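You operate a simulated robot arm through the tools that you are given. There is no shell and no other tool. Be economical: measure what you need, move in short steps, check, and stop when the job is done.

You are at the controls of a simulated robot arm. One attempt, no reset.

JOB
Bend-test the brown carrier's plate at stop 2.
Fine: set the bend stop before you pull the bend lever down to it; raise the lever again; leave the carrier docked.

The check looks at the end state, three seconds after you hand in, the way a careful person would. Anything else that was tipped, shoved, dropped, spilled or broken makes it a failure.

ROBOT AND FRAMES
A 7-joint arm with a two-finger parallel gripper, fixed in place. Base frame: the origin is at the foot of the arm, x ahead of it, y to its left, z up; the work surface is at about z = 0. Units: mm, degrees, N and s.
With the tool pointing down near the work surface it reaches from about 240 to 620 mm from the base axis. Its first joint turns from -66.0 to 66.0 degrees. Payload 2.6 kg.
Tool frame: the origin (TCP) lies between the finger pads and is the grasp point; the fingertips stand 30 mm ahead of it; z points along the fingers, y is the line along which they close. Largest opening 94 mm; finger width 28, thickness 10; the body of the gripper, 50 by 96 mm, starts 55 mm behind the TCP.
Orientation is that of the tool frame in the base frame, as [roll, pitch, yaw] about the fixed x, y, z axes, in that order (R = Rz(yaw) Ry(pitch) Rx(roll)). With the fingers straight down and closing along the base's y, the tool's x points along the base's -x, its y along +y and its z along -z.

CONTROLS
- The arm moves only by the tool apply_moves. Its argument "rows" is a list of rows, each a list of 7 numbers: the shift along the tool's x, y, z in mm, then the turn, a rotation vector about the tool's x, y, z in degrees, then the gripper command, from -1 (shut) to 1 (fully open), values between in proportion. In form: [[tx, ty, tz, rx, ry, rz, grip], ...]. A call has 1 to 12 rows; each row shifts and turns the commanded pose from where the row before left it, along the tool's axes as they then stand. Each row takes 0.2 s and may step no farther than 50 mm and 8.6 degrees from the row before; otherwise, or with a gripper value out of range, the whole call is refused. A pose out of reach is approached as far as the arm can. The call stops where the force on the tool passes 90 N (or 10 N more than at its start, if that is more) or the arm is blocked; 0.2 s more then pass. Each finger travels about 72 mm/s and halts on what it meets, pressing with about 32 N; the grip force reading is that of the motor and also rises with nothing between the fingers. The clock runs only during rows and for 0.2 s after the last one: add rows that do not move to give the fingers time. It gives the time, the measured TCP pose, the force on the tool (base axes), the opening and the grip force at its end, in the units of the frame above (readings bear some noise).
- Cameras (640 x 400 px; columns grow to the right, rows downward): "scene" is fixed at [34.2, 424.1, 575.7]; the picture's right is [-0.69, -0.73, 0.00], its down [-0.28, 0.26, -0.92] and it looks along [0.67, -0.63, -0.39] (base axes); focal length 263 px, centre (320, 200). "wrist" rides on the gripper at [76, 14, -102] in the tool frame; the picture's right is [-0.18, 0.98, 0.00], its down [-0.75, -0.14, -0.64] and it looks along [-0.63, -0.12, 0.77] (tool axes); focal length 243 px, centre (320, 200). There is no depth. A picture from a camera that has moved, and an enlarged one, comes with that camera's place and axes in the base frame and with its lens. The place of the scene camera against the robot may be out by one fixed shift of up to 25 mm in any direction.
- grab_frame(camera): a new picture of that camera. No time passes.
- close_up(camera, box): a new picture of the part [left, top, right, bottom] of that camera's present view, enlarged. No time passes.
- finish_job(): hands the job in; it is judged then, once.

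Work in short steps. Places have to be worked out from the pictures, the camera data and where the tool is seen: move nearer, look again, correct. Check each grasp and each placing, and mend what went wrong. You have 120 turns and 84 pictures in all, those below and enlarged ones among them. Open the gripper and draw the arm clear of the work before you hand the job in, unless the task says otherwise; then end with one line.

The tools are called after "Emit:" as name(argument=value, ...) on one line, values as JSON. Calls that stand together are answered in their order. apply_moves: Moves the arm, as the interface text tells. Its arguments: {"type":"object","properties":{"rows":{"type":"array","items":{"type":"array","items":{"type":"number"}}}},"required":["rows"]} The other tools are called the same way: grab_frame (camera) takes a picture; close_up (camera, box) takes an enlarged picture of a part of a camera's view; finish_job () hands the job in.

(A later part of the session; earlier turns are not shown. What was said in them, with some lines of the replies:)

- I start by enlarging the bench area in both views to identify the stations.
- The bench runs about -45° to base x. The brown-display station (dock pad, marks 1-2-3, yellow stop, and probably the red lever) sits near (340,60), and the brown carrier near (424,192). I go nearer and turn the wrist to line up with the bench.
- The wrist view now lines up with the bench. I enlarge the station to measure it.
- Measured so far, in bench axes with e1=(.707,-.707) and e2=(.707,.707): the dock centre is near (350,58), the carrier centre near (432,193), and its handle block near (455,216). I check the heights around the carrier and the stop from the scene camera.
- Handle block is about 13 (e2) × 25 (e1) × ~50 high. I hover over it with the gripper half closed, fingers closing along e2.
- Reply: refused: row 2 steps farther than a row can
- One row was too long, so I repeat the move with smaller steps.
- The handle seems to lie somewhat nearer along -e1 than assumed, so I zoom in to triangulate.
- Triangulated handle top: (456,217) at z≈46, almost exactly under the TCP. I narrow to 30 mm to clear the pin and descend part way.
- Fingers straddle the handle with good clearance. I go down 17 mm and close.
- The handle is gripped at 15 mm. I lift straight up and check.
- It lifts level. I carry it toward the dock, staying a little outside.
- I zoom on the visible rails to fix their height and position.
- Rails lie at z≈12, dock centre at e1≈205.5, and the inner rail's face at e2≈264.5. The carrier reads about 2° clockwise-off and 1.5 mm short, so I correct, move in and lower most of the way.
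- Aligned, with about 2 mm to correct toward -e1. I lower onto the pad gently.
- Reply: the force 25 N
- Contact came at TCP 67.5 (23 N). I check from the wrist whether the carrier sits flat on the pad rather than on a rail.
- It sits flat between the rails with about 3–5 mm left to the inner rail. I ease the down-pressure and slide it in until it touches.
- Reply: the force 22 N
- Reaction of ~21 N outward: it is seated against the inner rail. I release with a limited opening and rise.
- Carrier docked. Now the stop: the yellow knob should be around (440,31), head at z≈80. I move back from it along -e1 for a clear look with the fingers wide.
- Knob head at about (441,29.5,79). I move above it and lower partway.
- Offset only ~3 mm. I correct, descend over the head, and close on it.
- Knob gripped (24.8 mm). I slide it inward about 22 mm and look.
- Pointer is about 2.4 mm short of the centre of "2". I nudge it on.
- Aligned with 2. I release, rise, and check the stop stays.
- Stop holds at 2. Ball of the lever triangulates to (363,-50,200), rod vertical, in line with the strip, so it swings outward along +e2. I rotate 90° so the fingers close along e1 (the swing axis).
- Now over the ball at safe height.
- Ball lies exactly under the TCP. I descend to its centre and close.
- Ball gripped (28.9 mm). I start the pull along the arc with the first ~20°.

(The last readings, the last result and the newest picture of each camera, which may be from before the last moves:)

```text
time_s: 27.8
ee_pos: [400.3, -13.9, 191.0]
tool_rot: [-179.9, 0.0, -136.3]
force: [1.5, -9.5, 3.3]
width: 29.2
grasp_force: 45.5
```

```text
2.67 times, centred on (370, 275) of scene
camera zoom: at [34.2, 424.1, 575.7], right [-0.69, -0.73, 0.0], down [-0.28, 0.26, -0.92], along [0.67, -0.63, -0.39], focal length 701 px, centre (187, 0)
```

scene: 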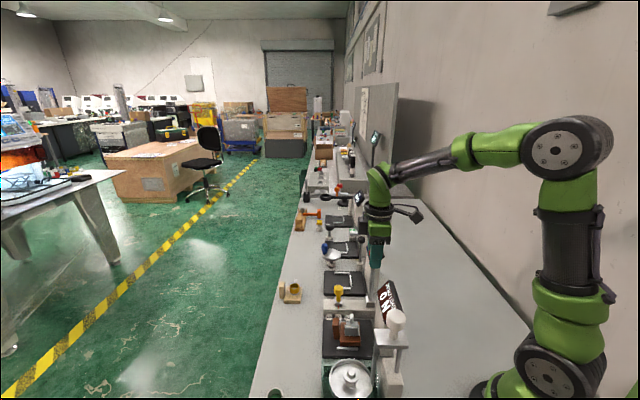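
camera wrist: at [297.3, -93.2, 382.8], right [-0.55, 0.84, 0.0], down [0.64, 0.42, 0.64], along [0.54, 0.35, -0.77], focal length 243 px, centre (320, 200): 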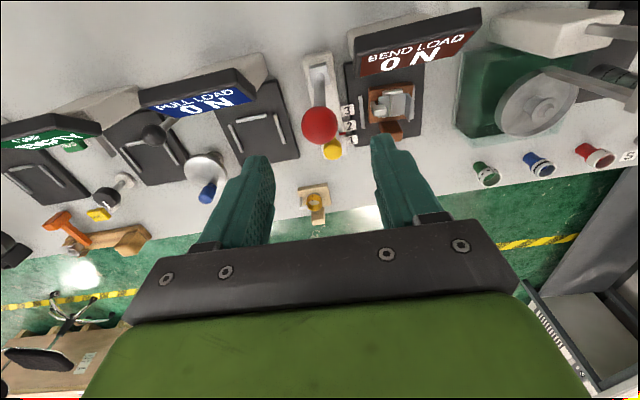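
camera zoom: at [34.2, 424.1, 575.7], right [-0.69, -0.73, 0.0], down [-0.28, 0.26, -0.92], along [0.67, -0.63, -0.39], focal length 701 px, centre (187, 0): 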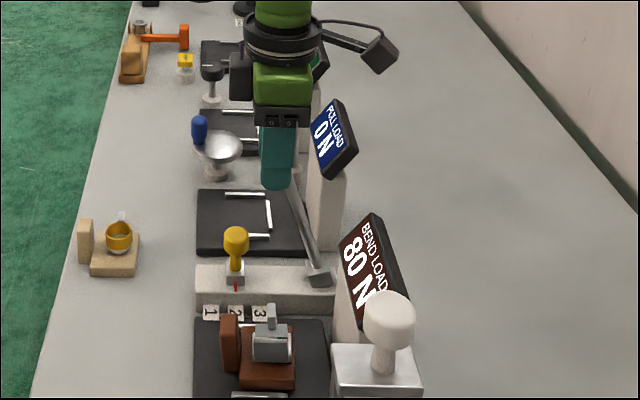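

The lever moves and the display reads 80 N. I continue the arc.

Emit:
apply_moves(rows=[[-10, 0, 4.1, 0, 0, 0, -0.8], [-9.8, 0, 4.8, 0, 0, 0, -0.8], [-9.3, 0, 5.6, 0, 0, 0, -0.8], [0, 0, 0, 0, 0, 0, -0.8]])

Emit:
close_up(camera="scene", box=[310, 200, 430, 350])

```text
time_s: 28.8
ee_pos: [420.8, 6.4, 177.1]
tool_rot: [179.8, -0.1, -136.5]
force: [-22.2, -7.5, 13.4]
width: 29.2
grasp_force: 44.9
```

```text
2.67 times, centred on (370, 275) of scene
camera zoom: at [34.1, 424.1, 575.8], right [-0.69, -0.73, 0.0], down [-0.28, 0.26, -0.92], along [0.67, -0.63, -0.39], focal length 701 px, centre (187, 0)
```

zoom: 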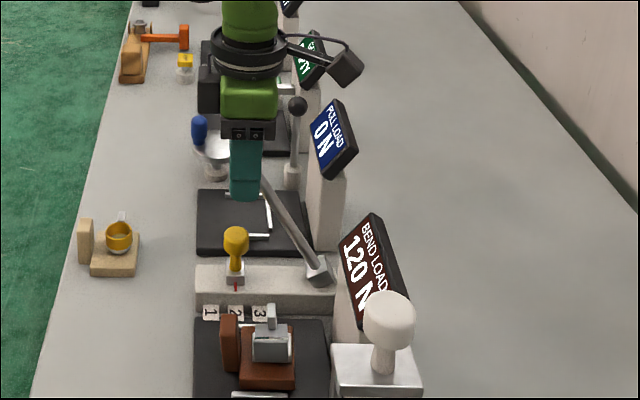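

Now 120 N with reaction rising to ~25 N. I push a little further to see whether this is the stop.

Emit:
apply_moves(rows=[[-4, 0, 2.6, 0, 0, 0, -0.8], [0, 0, 0, 0, 0, 0, -0.8]])

Emit:
close_up(camera="scene", box=[310, 230, 410, 330])

```text
time_s: 29.4
ee_pos: [422.7, 7.2, 174.3]
tool_rot: [179.5, -0.4, -136.9]
force: [-52.6, -20.9, 32.7]
width: 29.6
grasp_force: 45.0
```

```text
4.00 times, centred on (360, 280) of scene
camera zoom: at [34.0, 424.1, 575.8], right [-0.69, -0.73, 0.0], down [-0.28, 0.26, -0.92], along [0.67, -0.63, -0.39], focal length 1052 px, centre (160, -120)
```

zoom: 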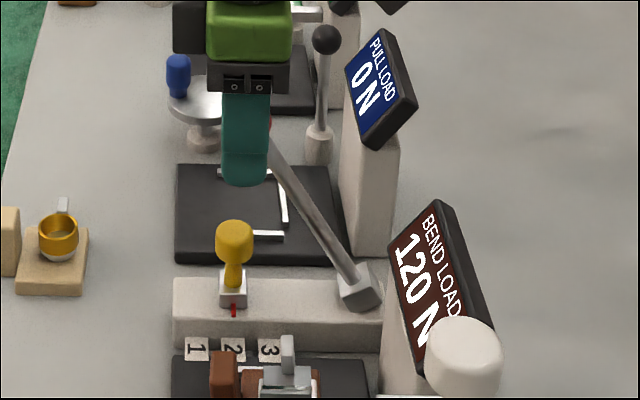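

Reaction jumped to ~65 N while the load held at 120 N: the lever is hard on stop 2. I raise it back along the arc.

Emit:
apply_moves(rows=[[4, 0, -2.6, 0, 0, 0, -0.8], [9.3, 0, -5.6, 0, 0, 0, -0.8], [9.8, 0, -4.8, 0, 0, 0, -0.8], [10, 0, -4.1, 0, 0, 0, -0.8], [10.3, 0, -3.4, 0, 0, 0, -0.8], [10.5, 0, -2.6, 0, 0, 0, -0.8], [10.6, 0, -1.9, 0, 0, 0, -0.8], [10.8, 0, -1.1, 0, 0, 0, -0.8], [5.4, 0, -0.3, 0, 0, 0, -0.8], [5.4, 0, -0.1, 0, 0, 0, -0.8], [0, 0, 0, 0, 0, 0, -0.8]])

Emit:
close_up(camera="scene", box=[310, 200, 430, 350])

```text
time_s: 31.8
ee_pos: [363.0, -51.6, 201.0]
tool_rot: [-179.9, 0.1, -136.3]
force: [7.9, 2.6, 13.6]
width: 29.3
grasp_force: 45.0
```

```text
2.67 times, centred on (370, 275) of scene
camera zoom: at [34.2, 424.1, 575.7], right [-0.69, -0.73, 0.0], down [-0.28, 0.26, -0.92], along [0.67, -0.63, -0.39], focal length 701 px, centre (187, 0)
```

zoom: 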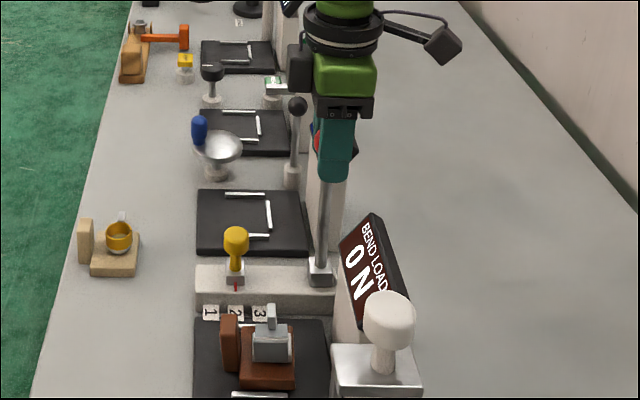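

Lever upright, load back to 0 N. I nudge 1 mm inward, release, and rise clear.

Emit:
apply_moves(rows=[[1, 0, 0, 0, 0, 0, -0.8], [0, 0, 0, 0, 0, 0, -0.2], [0, 0, 0, 0, 0, 0, 0.3], [0, 0, -10, 0, 0, 0, 0.3], [0, 0, -35, 0, 0, 0, 0.3], [0, 0, -45, 0, 0, 0, 0.3], [0, 0, -45, 0, 0, 0, 0.3], [30, 0, -20, 0, 0, 0, 0.3]])

Emit:
close_up(camera="scene", box=[310, 230, 430, 350])

Emit:
close_up(camera="scene", box=[320, 295, 380, 355])

Emit:
grab_frame(camera="wrist")

```text
time_s: 33.6
ee_pos: [339.7, -72.5, 355.6]
tool_rot: [179.9, 0.1, -136.4]
force: [-0.1, -0.2, 0.1]
width: 61.0
grasp_force: 0.1
```

```text
3.33 times, centred on (370, 290) of scene
camera zoom: at [34.2, 424.1, 575.7], right [-0.69, -0.73, 0.0], down [-0.28, 0.26, -0.92], along [0.67, -0.63, -0.39], focal length 876 px, centre (153, -100)
```

zoom: 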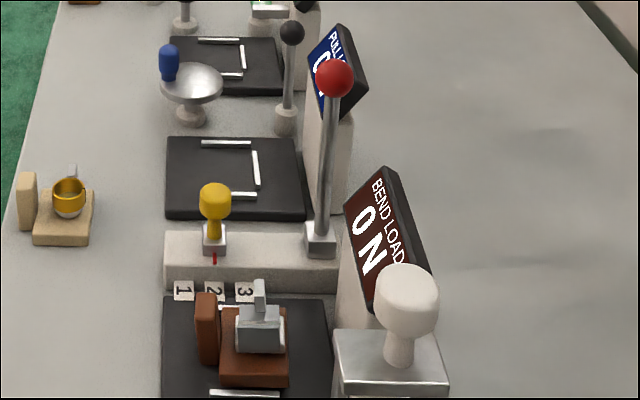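

```text
6.67 times, centred on (350, 325) of scene
camera zoom: at [34.2, 424.1, 575.7], right [-0.69, -0.73, 0.0], down [-0.28, 0.26, -0.92], along [0.67, -0.63, -0.39], focal length 1753 px, centre (120, -633)
```

zoom: 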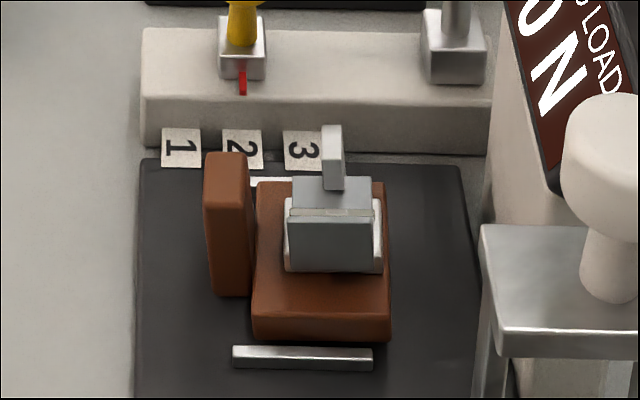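

```text
32 pictures are left
camera wrist: at [274.8, -114.0, 457.8], right [-0.55, 0.84, 0.0], down [0.64, 0.42, 0.64], along [0.54, 0.35, -0.77], focal length 243 px, centre (320, 200)
```

wrist: 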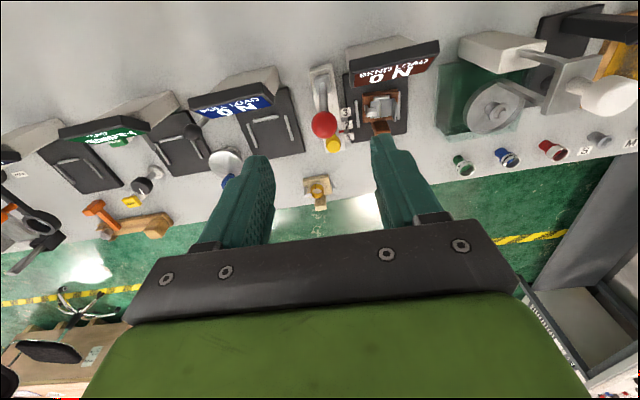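

The inner rail is no longer visible beside the carrier, so I inspect the seating more closely before handing in.

Emit:
close_up(camera="scene", box=[330, 310, 375, 345])

Emit:
close_up(camera="wrist", box=[330, 60, 420, 140])

```text
11.43 times, centred on (352, 328) of scene
camera zoom: at [34.2, 424.1, 575.7], right [-0.69, -0.73, 0.0], down [-0.28, 0.26, -0.92], along [0.67, -0.63, -0.39], focal length 3005 px, centre (-51, -1257)
```

zoom: 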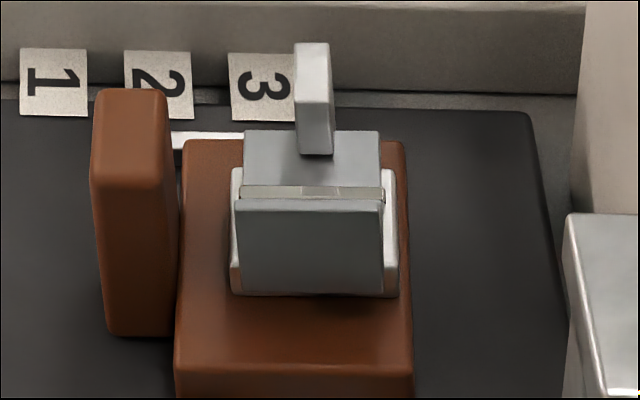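

```text
5.00 times, centred on (375, 100) of wrist
camera zoom: at [274.8, -114.0, 457.8], right [-0.55, 0.84, 0.0], down [0.64, 0.42, 0.64], along [0.54, 0.35, -0.77], focal length 1213 px, centre (45, 700)
```

zoom: 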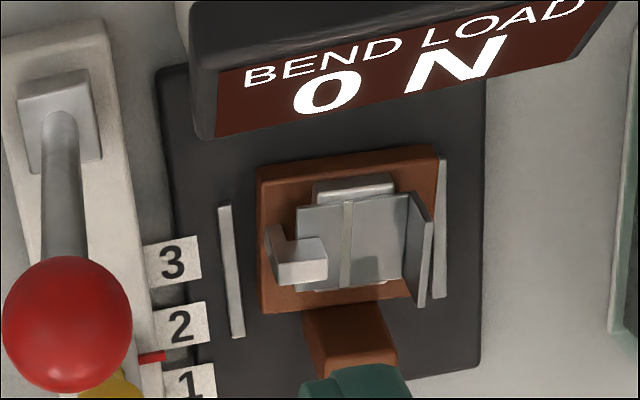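

The handle leans ~5°: on release, the inner finger must have pushed the flange and ridden the carrier onto the inner rail. I re-grip the handle with fingers closing along e1 (clear of the flange) to reseat it. First I move above it.

Emit:
apply_moves(rows=[[-32.2, 23.7, 0, 0, 0, 0, 0.1], [-32.2, 23.7, 0, 0, 0, 0, 0.1], [-32.2, 23.7, 0, 0, 0, 0, 0.1], [-32.2, 23.6, 0, 0, 0, 0, 0.1], [0, 0, 45, 0, 0, 0, 0.1], [0, 0, 45, 0, 0, 0, 0.1], [0, 0, 45, 0, 0, 0, 0.1], [0, 0, 45, 0, 0, 0, 0.1], [0, 0, 25, 0, 0, 0, 0.1], [0, 0, 0, 0, 0, 0, 0.1]])

Emit:
grab_frame(camera="wrist")

Emit:
close_up(camera="wrist", box=[240, 30, 400, 150])

```text
time_s: 35.8
ee_pos: [369.7, 86.1, 151.0]
tool_rot: [180.0, 0.1, -136.3]
force: [-0.3, 0.1, -0.3]
width: 51.9
grasp_force: 0.0
```

```text
29 pictures are left
camera wrist: at [304.1, 44.3, 252.3], right [-0.55, 0.84, 0.0], down [0.64, 0.42, 0.64], along [0.54, 0.35, -0.77], focal length 243 px, centre (320, 200)
```

wrist: 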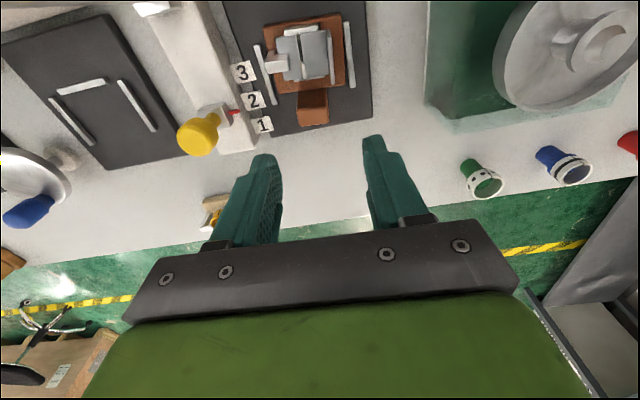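

```text
3.33 times, centred on (320, 90) of wrist
camera zoom: at [304.1, 44.3, 252.3], right [-0.55, 0.84, 0.0], down [0.64, 0.42, 0.64], along [0.54, 0.35, -0.77], focal length 809 px, centre (320, 567)
```

zoom: 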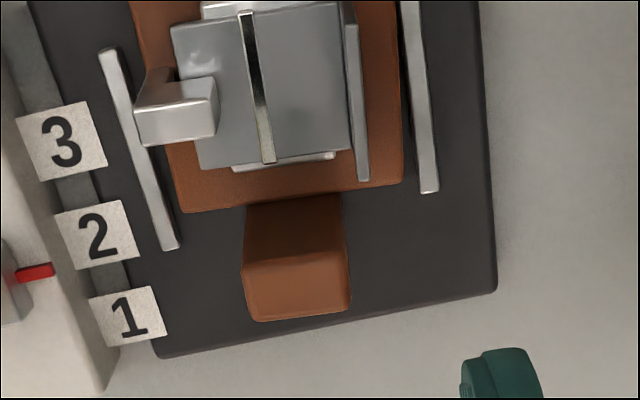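

Handle top is at about (370,80.5). The carrier is ~8 mm too far in and turned ~5°. I align, descend around the handle and grip.

Emit:
apply_moves(rows=[[-0.3, -4, 0, 0, 0, -1.7, 0.1], [0, 0, 30, 0, 0, 0, 0.1], [0, 0, 30, 0, 0, 0, 0.1], [0, 0, 20, 0, 0, 0, 0.1], [0, 0, 13, 0, 0, 0, 0.1], [0, 0, 0, 0, 0, 0, 0.1]])

Emit:
close_up(camera="wrist", box=[220, 60, 420, 220])

Emit:
close_up(camera="scene", box=[310, 290, 390, 350])

```text
time_s: 37.2
ee_pos: [372.7, 82.0, 57.7]
tool_rot: [180.0, 0.0, -134.6]
force: [0.1, 0.4, -1.2]
width: 51.6
grasp_force: 0.0
```

```text
2.50 times, centred on (320, 140) of wrist
camera zoom: at [308.1, 39.6, 159.5], right [-0.57, 0.82, 0.0], down [0.63, 0.44, 0.64], along [0.53, 0.37, -0.77], focal length 606 px, centre (320, 350)
```

zoom: 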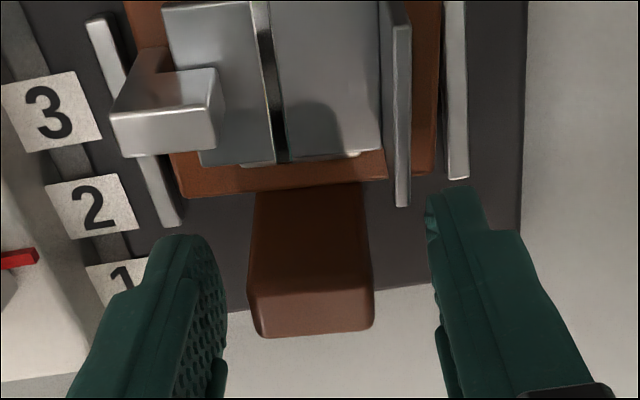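

```text
6.67 times, centred on (350, 320) of scene
camera zoom: at [34.2, 424.1, 575.7], right [-0.69, -0.73, 0.0], down [-0.28, 0.26, -0.92], along [0.67, -0.63, -0.39], focal length 1753 px, centre (120, -600)
```

zoom: 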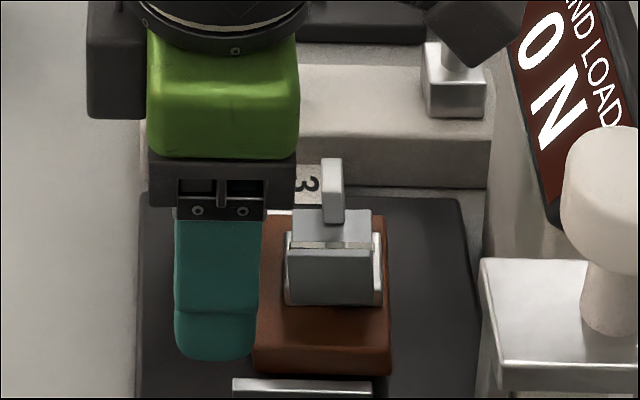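

Straddling well. I close on the handle.

Emit:
apply_moves(rows=[[0, 0, 0, 0, 0, 0, -0.3], [0, 0, 0, 0, 0, 0, -0.7], [0, 0, 0, 0, 0, 0, -0.7], [0, 0, -3, 0, 0, 0, -0.7], [-3, 0, -3, 0, 0, 0, -0.7], [-5, 0, 0, 0, 0, 0, -0.7], [-2, 0, 0, 0, 0, 0, -0.7], [0, 0, 0, 0, 0, 0, -0.7]])

Emit:
close_up(camera="wrist", box=[220, 20, 420, 180])

Emit:
close_up(camera="scene", box=[310, 290, 390, 350])

```text
time_s: 39.0
ee_pos: [379.3, 91.1, 64.3]
tool_rot: [180.0, 0.1, -134.5]
force: [0.3, 0.0, -1.8]
width: 29.6
grasp_force: 32.3
```

```text
2.50 times, centred on (320, 100) of wrist
camera zoom: at [314.9, 46.6, 165.9], right [-0.57, 0.82, 0.0], down [0.63, 0.44, 0.64], along [0.53, 0.37, -0.77], focal length 606 px, centre (320, 450)
```

zoom: 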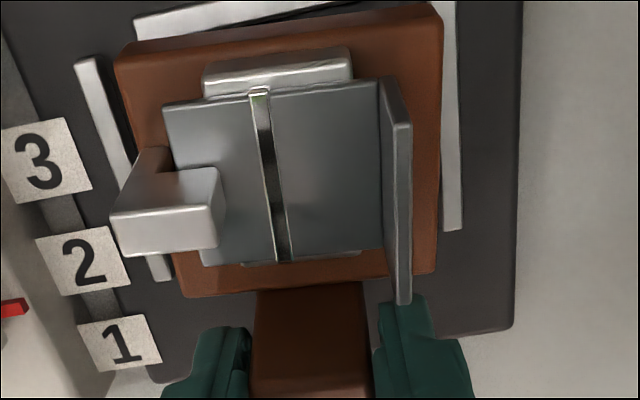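

```text
6.67 times, centred on (350, 320) of scene
camera zoom: at [34.2, 424.1, 575.7], right [-0.69, -0.73, 0.0], down [-0.28, 0.26, -0.92], along [0.67, -0.63, -0.39], focal length 1753 px, centre (120, -600)
```

zoom: 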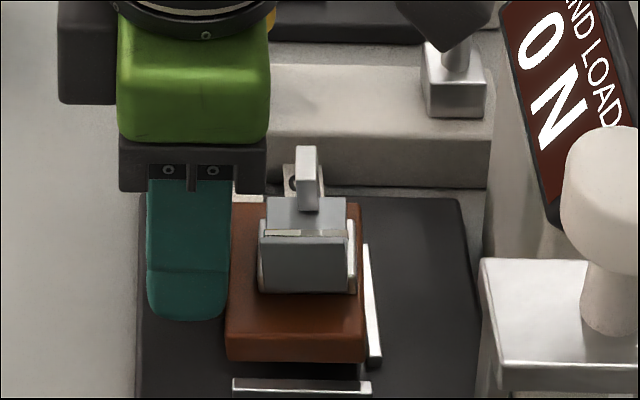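

Inner rail is clear now; the carrier is ~2.4° turned and ~2–3 mm toward the near rail. I correct this and lower gently.

Emit:
apply_moves(rows=[[0, -1.7, 0, 0, 0, -2.4, -0.7], [0, 0, 3, 0, 0, 0, -0.7], [0, 0, 2, 0, 0, 0, -0.7], [0, 0, 0, 0, 0, 0, -0.7]])

Emit:
close_up(camera="wrist", box=[220, 20, 420, 180])

Emit:
close_up(camera="scene", box=[310, 290, 390, 350])

```text
time_s: 40.0
ee_pos: [380.7, 88.3, 60.4]
tool_rot: [-179.9, 0.0, -132.1]
force: [0.1, 0.0, -1.7]
width: 29.7
grasp_force: 32.3
```

```text
2.50 times, centred on (320, 100) of wrist
camera zoom: at [317.9, 42.7, 160.7], right [-0.6, 0.8, 0.0], down [0.61, 0.46, 0.64], along [0.51, 0.39, -0.77], focal length 606 px, centre (320, 450)
```

zoom: 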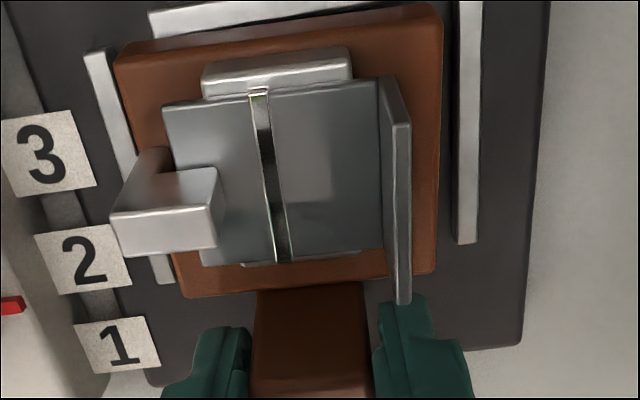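

```text
6.67 times, centred on (350, 320) of scene
camera zoom: at [34.2, 424.1, 575.7], right [-0.69, -0.73, 0.0], down [-0.28, 0.26, -0.92], along [0.67, -0.63, -0.39], focal length 1753 px, centre (120, -600)
```

zoom: 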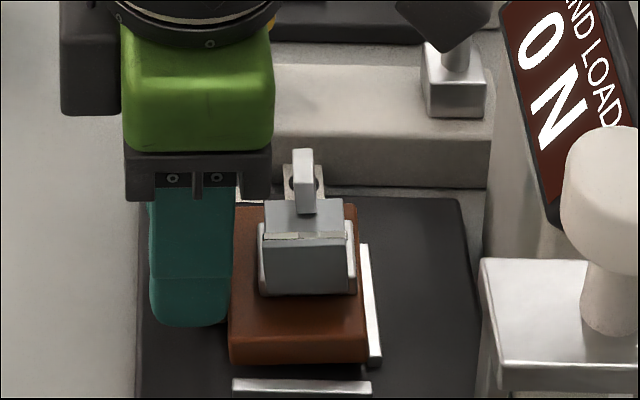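

Position looks right with clearance all round. I lower until contact.

Emit:
apply_moves(rows=[[0, 0.6, 2, 0, 0, 0, -0.7], [0, 0, 1.5, 0, 0, 0, -0.7], [0, 0, 0, 0, 0, 0, -0.7]])

```text
time_s: 40.8
ee_pos: [380.3, 90.0, 57.7]
tool_rot: [-179.7, 0.2, -132.2]
force: [-2.5, -5.0, 24.2]
width: 29.8
grasp_force: 31.8
```

Contact felt. Look at the seating.

Emit:
close_up(camera="wrist", box=[220, 20, 420, 180])

Emit:
close_up(camera="scene", box=[325, 310, 375, 350])

```text
2.50 times, centred on (320, 100) of wrist
camera zoom: at [318.0, 43.0, 158.1], right [-0.6, 0.8, 0.0], down [0.61, 0.46, 0.65], along [0.52, 0.39, -0.76], focal length 606 px, centre (320, 450)
```

zoom: 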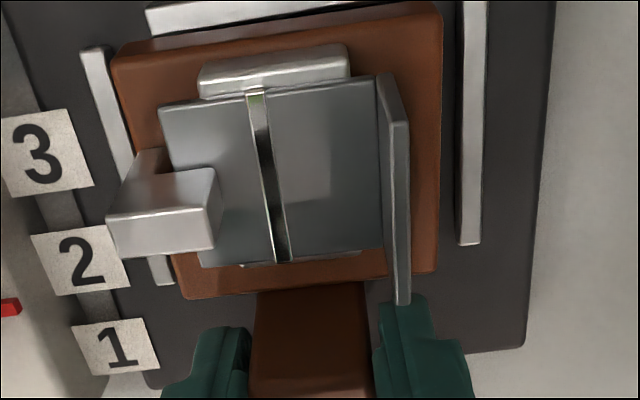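

```text
10.00 times, centred on (350, 330) of scene
camera zoom: at [34.1, 424.1, 575.8], right [-0.69, -0.73, 0.0], down [-0.28, 0.26, -0.92], along [0.67, -0.63, -0.39], focal length 2629 px, centre (20, -1100)
```

zoom: 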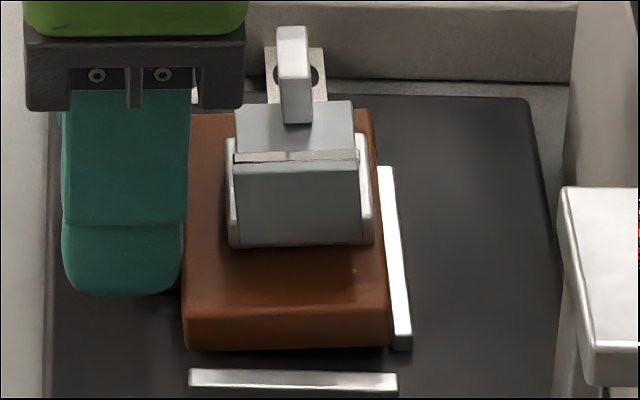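

Seated on the pad with ~1 mm to the inner rail, but ~2 mm off toward the far rail. I relieve pressure, shift 2 mm toward -e1, nudge 1 mm in, and look.

Emit:
apply_moves(rows=[[0, 0, -1.2, 0, 0, 0, -0.7], [0, 1, 0, 0, 0, 0, -0.7], [0, 1, 0, 0, 0, 0, -0.7], [1, 0, 0, 0, 0, 0, -0.7], [0, 0, 0, 0, 0, 0, -0.7]])

Emit:
close_up(camera="wrist", box=[220, 20, 420, 180])

Emit:
close_up(camera="scene", box=[325, 310, 375, 350])

```text
time_s: 42.0
ee_pos: [376.6, 90.0, 56.9]
tool_rot: [180.0, 0.1, -132.2]
force: [3.1, 3.9, 10.9]
width: 29.6
grasp_force: 31.9
```

```text
2.50 times, centred on (320, 100) of wrist
camera zoom: at [314.9, 44.3, 158.2], right [-0.61, 0.8, 0.0], down [0.61, 0.46, 0.64], along [0.51, 0.39, -0.77], focal length 606 px, centre (320, 450)
```

zoom: 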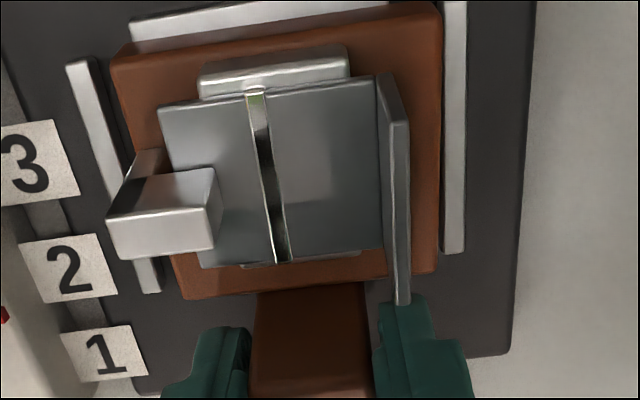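

```text
10.00 times, centred on (350, 330) of scene
camera zoom: at [34.2, 424.1, 575.8], right [-0.69, -0.73, 0.0], down [-0.28, 0.26, -0.92], along [0.67, -0.63, -0.39], focal length 2629 px, centre (20, -1100)
```

zoom: 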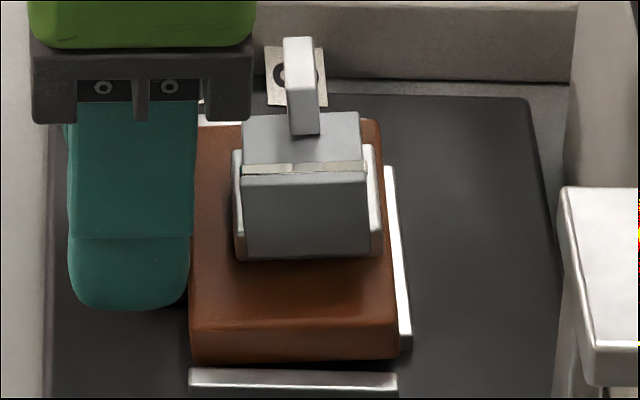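

Now centred and touching the inner rail lightly. I release (fingers open along e1, free of the flange) and rise.

Emit:
apply_moves(rows=[[0, 0, 0, 0, 0, 0, -0.3], [0, 0, 0, 0, 0, 0, -0.1], [0, 0, -10, 0, 0, 0, -0.1], [0, 0, -30, 0, 0, 0, -0.1], [0, 0, -45, 0, 0, 0, -0.1], [0, 0, -15, 0, 0, 0, -0.1]])

Emit:
close_up(camera="scene", box=[325, 310, 375, 350])

Emit:
close_up(camera="wrist", box=[220, 0, 400, 140])

```text
time_s: 43.4
ee_pos: [377.0, 90.1, 156.4]
tool_rot: [180.0, 0.0, -132.2]
force: [0.6, -0.8, 0.1]
width: 42.4
grasp_force: 0.0
```

```text
10.00 times, centred on (350, 330) of scene
camera zoom: at [34.2, 424.1, 575.7], right [-0.69, -0.73, 0.0], down [-0.28, 0.26, -0.92], along [0.67, -0.63, -0.39], focal length 2629 px, centre (20, -1100)
```

zoom: 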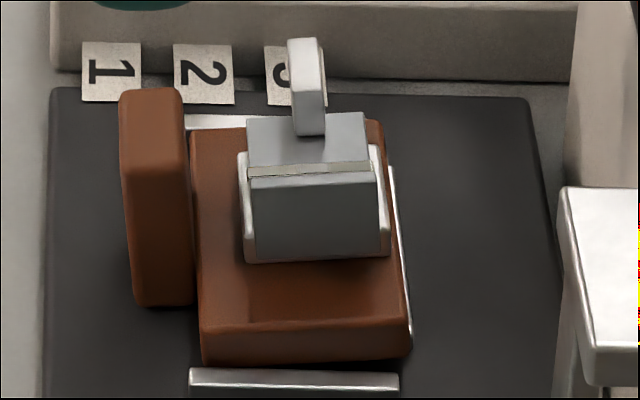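

```text
2.86 times, centred on (310, 70) of wrist
camera zoom: at [314.9, 42.9, 258.4], right [-0.6, 0.8, 0.0], down [0.61, 0.46, 0.64], along [0.51, 0.39, -0.77], focal length 693 px, centre (349, 571)
```

zoom: 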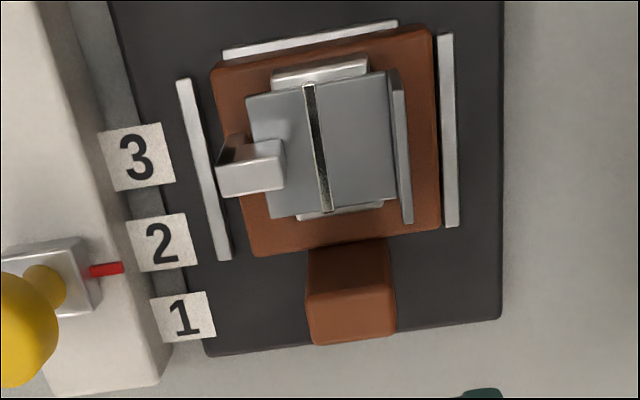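

The carrier still rides slightly on the inner rail (front edge slopes ~3 mm). I re-grip and set it ~4 mm farther out and ~2.5 mm toward +e1.

Emit:
apply_moves(rows=[[2.2, 2, 0, 0, 0, 0, 0.1], [0, 0, 30, 0, 0, 0, 0.1], [0, 0, 30, 0, 0, 0, 0.1], [0, 0, 25, 0, 0, 0, 0.1], [0, 0, 14, 0, 0, 0, 0.1], [0, 0, 0, 0, 0, 0, -0.3], [0, 0, 0, 0, 0, 0, -0.7], [0, 0, 0, 0, 0, 0, -0.7], [0, 0, -3, 0, 0, 0, -0.7], [-4, -2.5, -2, 0, 0, 0, -0.7], [0, 0, 2, 0, 0, 0, -0.7], [0, 0, 2.5, 0, 0, 0, -0.7]])

Emit:
close_up(camera="wrist", box=[220, 20, 420, 180])

Emit:
close_up(camera="scene", box=[325, 310, 375, 350])

```text
time_s: 46.0
ee_pos: [378.8, 90.7, 57.5]
tool_rot: [-180.0, 0.1, -132.2]
force: [-0.7, -0.4, -1.5]
width: 29.8
grasp_force: 31.7
```

```text
2.50 times, centred on (320, 100) of wrist
camera zoom: at [316.7, 44.7, 159.6], right [-0.6, 0.8, 0.0], down [0.61, 0.46, 0.64], along [0.51, 0.39, -0.77], focal length 606 px, centre (320, 450)
```

zoom: 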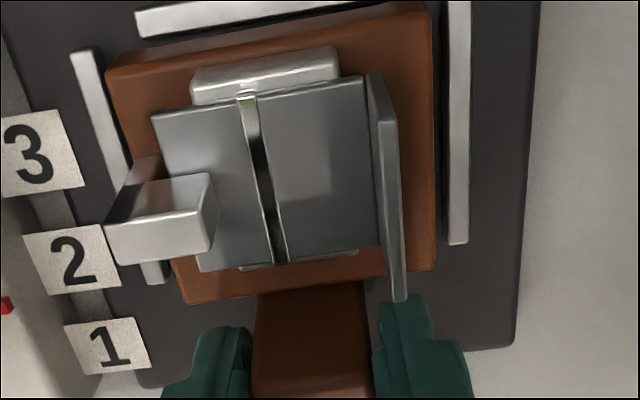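

```text
10.00 times, centred on (350, 330) of scene
camera zoom: at [34.2, 424.1, 575.7], right [-0.69, -0.73, 0.0], down [-0.28, 0.26, -0.92], along [0.67, -0.63, -0.39], focal length 2629 px, centre (20, -1100)
```

zoom: 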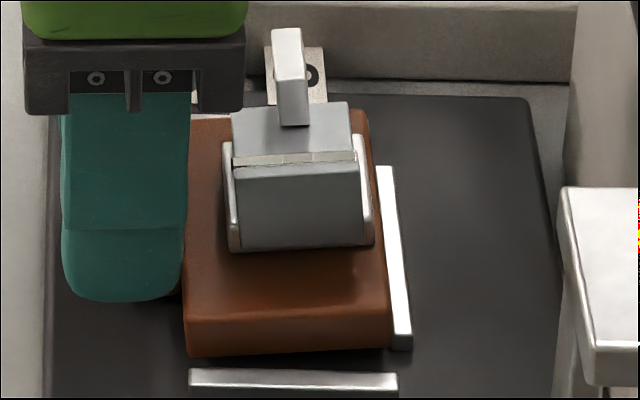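

Still held slightly inner-side-up in the grip. I shift 2 mm out, tilt the tool 4° to level it, and lower to contact.

Emit:
apply_moves(rows=[[-1, 0, -1.5, 0, 0, 0, -0.7], [0, 0, 0, 0, -2, 0, -0.7], [0, 0, 0, 0, -2, 0, -0.7], [0, 0, 0, 0, 0, 0, -0.7]])

Emit:
close_up(camera="scene", box=[325, 310, 375, 350])

```text
time_s: 47.0
ee_pos: [379.1, 92.2, 58.9]
tool_rot: [179.9, 4.1, -132.1]
force: [-0.5, 0.3, -2.2]
width: 29.5
grasp_force: 31.5
```

```text
10.00 times, centred on (350, 330) of scene
camera zoom: at [34.2, 424.1, 575.7], right [-0.69, -0.73, 0.0], down [-0.28, 0.26, -0.92], along [0.67, -0.63, -0.39], focal length 2629 px, centre (20, -1100)
```

zoom: 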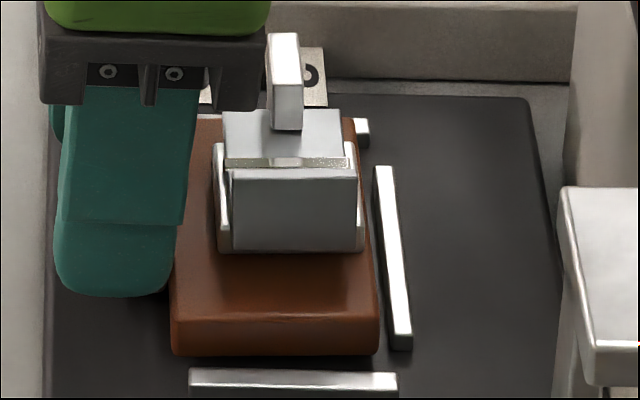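

Level now, rails visible all round. I lower to contact and slide inward ~3 mm.

Emit:
apply_moves(rows=[[0, 0, 1.5, 0, 0, 0, -0.7], [0, 0, 1, 0, 0, 0, -0.7], [0, 0, 1, 0, 0, 0, -0.7], [0, 0, 0, 0, 0, 0, -0.7]])

Emit:
close_up(camera="scene", box=[325, 310, 375, 350])

```text
time_s: 48.0
ee_pos: [379.5, 92.1, 57.9]
tool_rot: [-179.9, 4.2, -132.3]
force: [-5.5, -3.2, 21.0]
width: 29.7
grasp_force: 31.4
```

```text
10.00 times, centred on (350, 330) of scene
camera zoom: at [34.1, 424.1, 575.8], right [-0.69, -0.73, 0.0], down [-0.28, 0.26, -0.92], along [0.67, -0.63, -0.39], focal length 2629 px, centre (20, -1100)
```

zoom: 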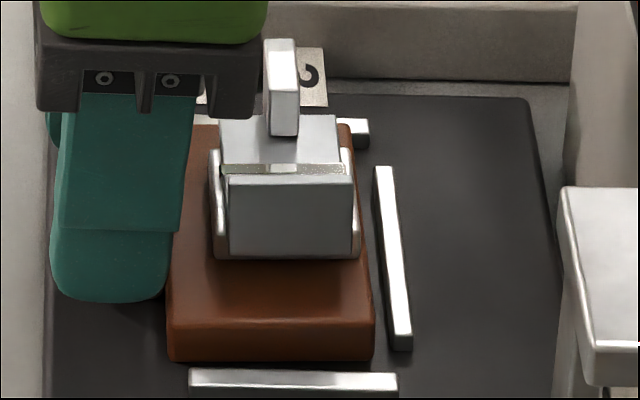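

Flat on the pad, ~5 mm outward of the rail line. I slide it in by 4 mm in small steps.

Emit:
apply_moves(rows=[[0, 0, -0.8, 0, 0, 0, -0.7], [1.3, 0, -0.1, 0, 0, 0, -0.7], [1.3, 0, -0.1, 0, 0, 0, -0.7], [1.3, 0, -0.1, 0, 0, 0, -0.7], [0, 0, 0, 0, 0, 0, -0.7]])

Emit:
close_up(camera="scene", box=[325, 310, 375, 350])

```text
time_s: 49.2
ee_pos: [376.4, 89.3, 58.2]
tool_rot: [-180.0, 4.2, -132.2]
force: [4.5, 3.3, 2.9]
width: 29.8
grasp_force: 31.9
```

```text
10.00 times, centred on (350, 330) of scene
camera zoom: at [34.2, 424.1, 575.7], right [-0.69, -0.73, 0.0], down [-0.28, 0.26, -0.92], along [0.67, -0.63, -0.39], focal length 2629 px, centre (20, -1100)
```

zoom: 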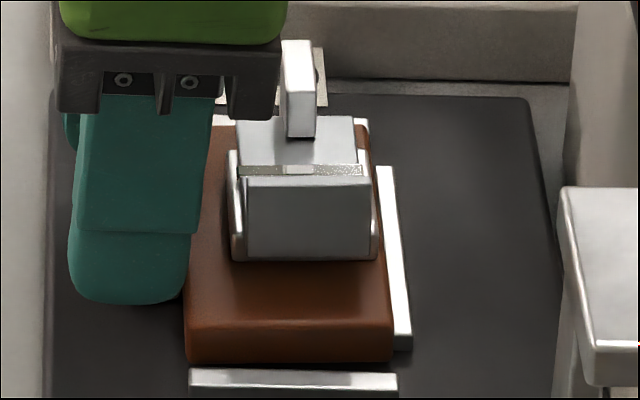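

Flat, aligned with the rails and touching the inner one. I release, rise, and level the tool.

Emit:
apply_moves(rows=[[0, 0, 0, 0, 0, 0, -0.3], [0, 0, 0, 0, 0, 0, 0], [0, 0, -10, 0, 0, 0, 0], [0, 0, -30, 0, 0, 0, 0], [0, 0, -40, 0, 0, 0, 0], [0, 0, -20, 0, 4, 0, 0]])

Emit:
close_up(camera="scene", box=[325, 310, 375, 350])

Emit:
close_up(camera="wrist", box=[220, 0, 400, 140])

```text
time_s: 50.6
ee_pos: [372.5, 82.4, 157.1]
tool_rot: [180.0, 0.0, -132.2]
force: [0.1, 0.4, -0.4]
width: 47.0
grasp_force: 0.1
```

```text
10.00 times, centred on (350, 330) of scene
camera zoom: at [34.2, 424.1, 575.7], right [-0.69, -0.73, 0.0], down [-0.28, 0.26, -0.92], along [0.67, -0.63, -0.39], focal length 2629 px, centre (20, -1100)
```

zoom: 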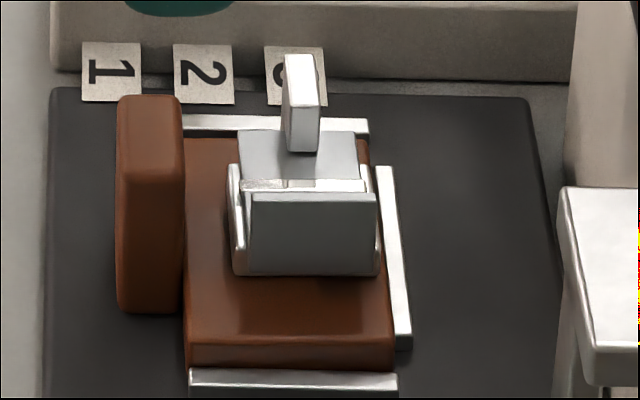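

```text
2.86 times, centred on (310, 70) of wrist
camera zoom: at [309.7, 36.8, 258.6], right [-0.6, 0.8, 0.0], down [0.61, 0.46, 0.64], along [0.51, 0.39, -0.77], focal length 693 px, centre (349, 571)
```

zoom: 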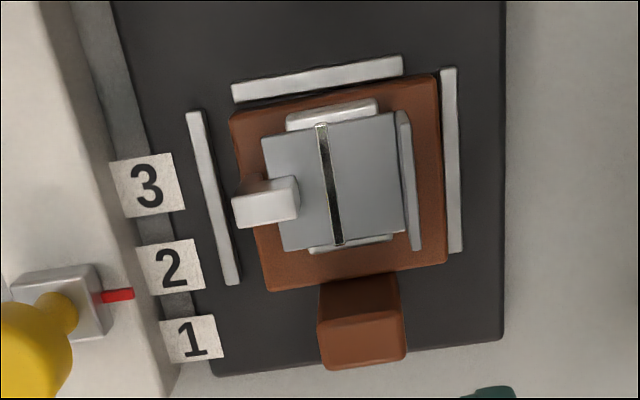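

Now it sits flat and fully inside the U. Because the carrier was tilted during the first pull, I repeat the lever pull with it properly docked (stop still at 2). I go up and over the ball first.

Emit:
apply_moves(rows=[[0, 0, -42, 0, 0, 0, 0.3], [0, 0, -42, 0, 0, 0, 0.3], [0, 0, -40, 0, 0, 0, 0.3], [27, -20.5, 0, 0, 0, 0, 0.3], [27, -20.5, 0, 0, 0, 0, 0.3], [26, -20.5, 0, 0, 0, 0, 0.3], [25.5, -20.7, 0, 0, 0, 0, 0.3], [0, 0, 0, 0, 0, 4.1, 0.3], [0, 0, 0, 0, 0, 0, 0.3]])

Emit:
grab_frame(camera="wrist")

```text
time_s: 52.6
ee_pos: [361.9, -50.1, 280.1]
tool_rot: [-180.0, 0.1, -136.5]
force: [-0.2, 0.0, -0.2]
width: 61.4
grasp_force: 0.1
```

```text
8 pictures are left
camera wrist: at [296.6, -91.7, 381.9], right [-0.55, 0.84, 0.0], down [0.64, 0.42, 0.64], along [0.54, 0.35, -0.77], focal length 243 px, centre (320, 200)
```

wrist: 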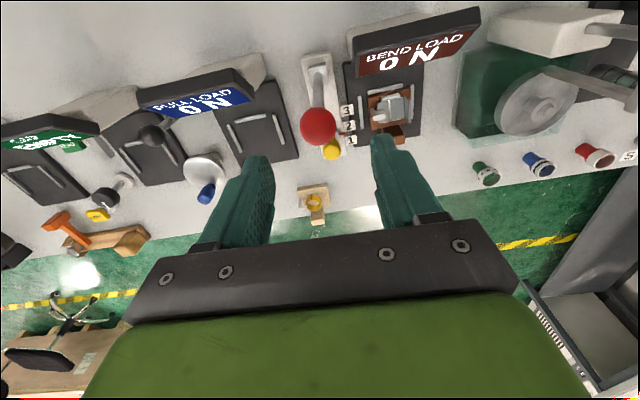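

Same alignment over the ball as before. I descend and grip.

Emit:
apply_moves(rows=[[0, 0, 30, 0, 0, 0, 0.3], [0, 0, 30, 0, 0, 0, 0.3], [0, 0, 20, 0, 0, 0, 0.3], [0, 0, 0, 0, 0, 0, -0.3], [0, 0, 0, 0, 0, 0, -0.8], [0, 0, 0, 0, 0, 0, -0.8]])

```text
time_s: 54.0
ee_pos: [364.9, -50.7, 201.3]
tool_rot: [-179.8, 0.1, -136.2]
force: [14.0, -8.3, -10.0]
width: 29.0
grasp_force: 45.1
```

Ball gripped. I pull along the same arc to the stop.

Emit:
apply_moves(rows=[[-5.4, 0, 0.1, 0, 0, 0, -0.8], [-5.4, 0, 0.3, 0, 0, 0, -0.8], [-10.8, 0, 1.1, 0, 0, 0, -0.8], [-10.6, 0, 1.9, 0, 0, 0, -0.8], [-10.5, 0, 2.6, 0, 0, 0, -0.8], [-10.3, 0, 3.4, 0, 0, 0, -0.8], [-10, 0, 4.1, 0, 0, 0, -0.8], [-9.8, 0, 4.8, 0, 0, 0, -0.8], [-9.3, 0, 5.6, 0, 0, 0, -0.8], [-3, 0, 2, 0, 0, 0, -0.8], [0, 0, 0, 0, 0, 0, -0.8]])

Emit:
close_up(camera="scene", box=[310, 230, 410, 340])

```text
time_s: 56.4
ee_pos: [423.0, 7.2, 176.1]
tool_rot: [179.8, -0.2, -136.5]
force: [-35.7, -19.7, 33.4]
width: 30.0
grasp_force: 44.6
```

```text
3.64 times, centred on (360, 285) of scene
camera zoom: at [34.0, 424.1, 575.8], right [-0.69, -0.73, 0.0], down [-0.28, 0.26, -0.92], along [0.67, -0.63, -0.39], focal length 956 px, centre (174, -109)
```

zoom: 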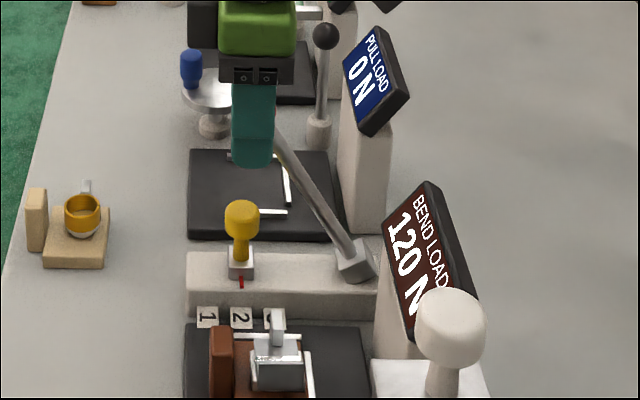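

At the stop again with 120 N. I raise the lever back.

Emit:
apply_moves(rows=[[3, 0, -2, 0, 0, 0, -0.8], [9.3, 0, -5.6, 0, 0, 0, -0.8], [9.8, 0, -4.8, 0, 0, 0, -0.8], [10, 0, -4.1, 0, 0, 0, -0.8], [10.3, 0, -3.4, 0, 0, 0, -0.8], [10.5, 0, -2.6, 0, 0, 0, -0.8], [10.6, 0, -1.9, 0, 0, 0, -0.8], [10.8, 0, -1.1, 0, 0, 0, -0.8], [5.4, 0, -0.3, 0, 0, 0, -0.8], [6, 0, -0.1, 0, 0, 0, -0.8], [0, 0, 0, 0, 0, 0, -0.8]])

```text
time_s: 58.8
ee_pos: [362.4, -51.3, 202.2]
tool_rot: [-179.5, 0.3, -136.2]
force: [22.1, -11.3, 5.4]
width: 29.7
grasp_force: 45.1
```

Back at the upright position. I release and rise clear.

Emit:
apply_moves(rows=[[0, 0, 0, 0, 0, 0, -0.2], [0, 0, 0, 0, 0, 0, 0.3], [0, 0, -10, 0, 0, 0, 0.3], [0, 0, -35, 0, 0, 0, 0.3], [0, 0, -45, 0, 0, 0, 0.3], [0, 0, -45, 0, 0, 0, 0.3], [20, 0, -40, 0, 0, 0, 1], [20, 0, 0, 0, 0, 0, 1], [0, 0, 0, 0, 0, 0, 1]])

Emit:
close_up(camera="scene", box=[310, 230, 430, 350])

Emit:
close_up(camera="scene", box=[325, 300, 375, 350])

```text
time_s: 60.8
ee_pos: [331.2, -77.5, 374.8]
tool_rot: [180.0, 0.1, -136.3]
force: [0.3, 0.1, -0.7]
width: 93.8
grasp_force: 0.1
```

```text
3.33 times, centred on (370, 290) of scene
camera zoom: at [34.2, 424.1, 575.7], right [-0.69, -0.73, 0.0], down [-0.28, 0.26, -0.92], along [0.67, -0.63, -0.39], focal length 876 px, centre (153, -100)
```

zoom: 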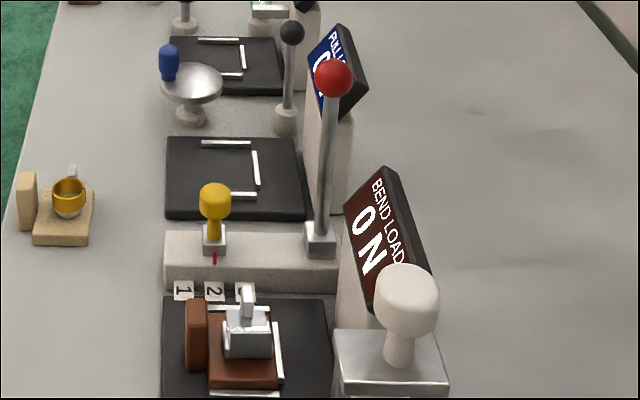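

```text
8.00 times, centred on (350, 325) of scene
camera zoom: at [34.2, 424.1, 575.7], right [-0.69, -0.73, 0.0], down [-0.28, 0.26, -0.92], along [0.67, -0.63, -0.39], focal length 2103 px, centre (80, -800)
```

zoom: 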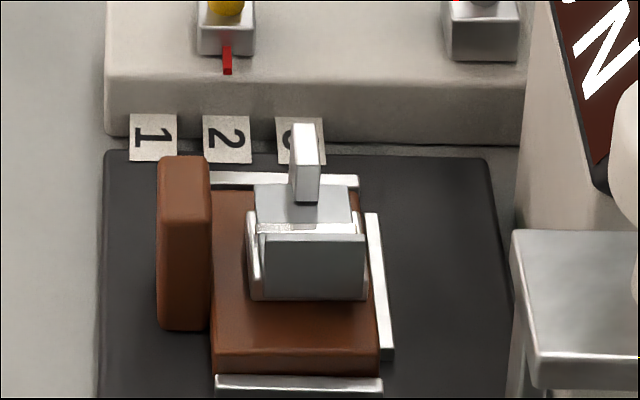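

The carrier is flat in the dock, the stop points at 2, the lever is upright at 0 N, and the arm is clear with the gripper open. I hand in.

Emit:
finish_job()

```text
The job is handed in.
```

The brown carrier's plate is bend-tested at stop 2: the lever was pulled to the stop (120 N) and raised again. The first pull was made with the carrier tilted on the inner rail, so I reseated it flat and pulled a second time. The carrier is docked, the gripper is open and the arm is clear.
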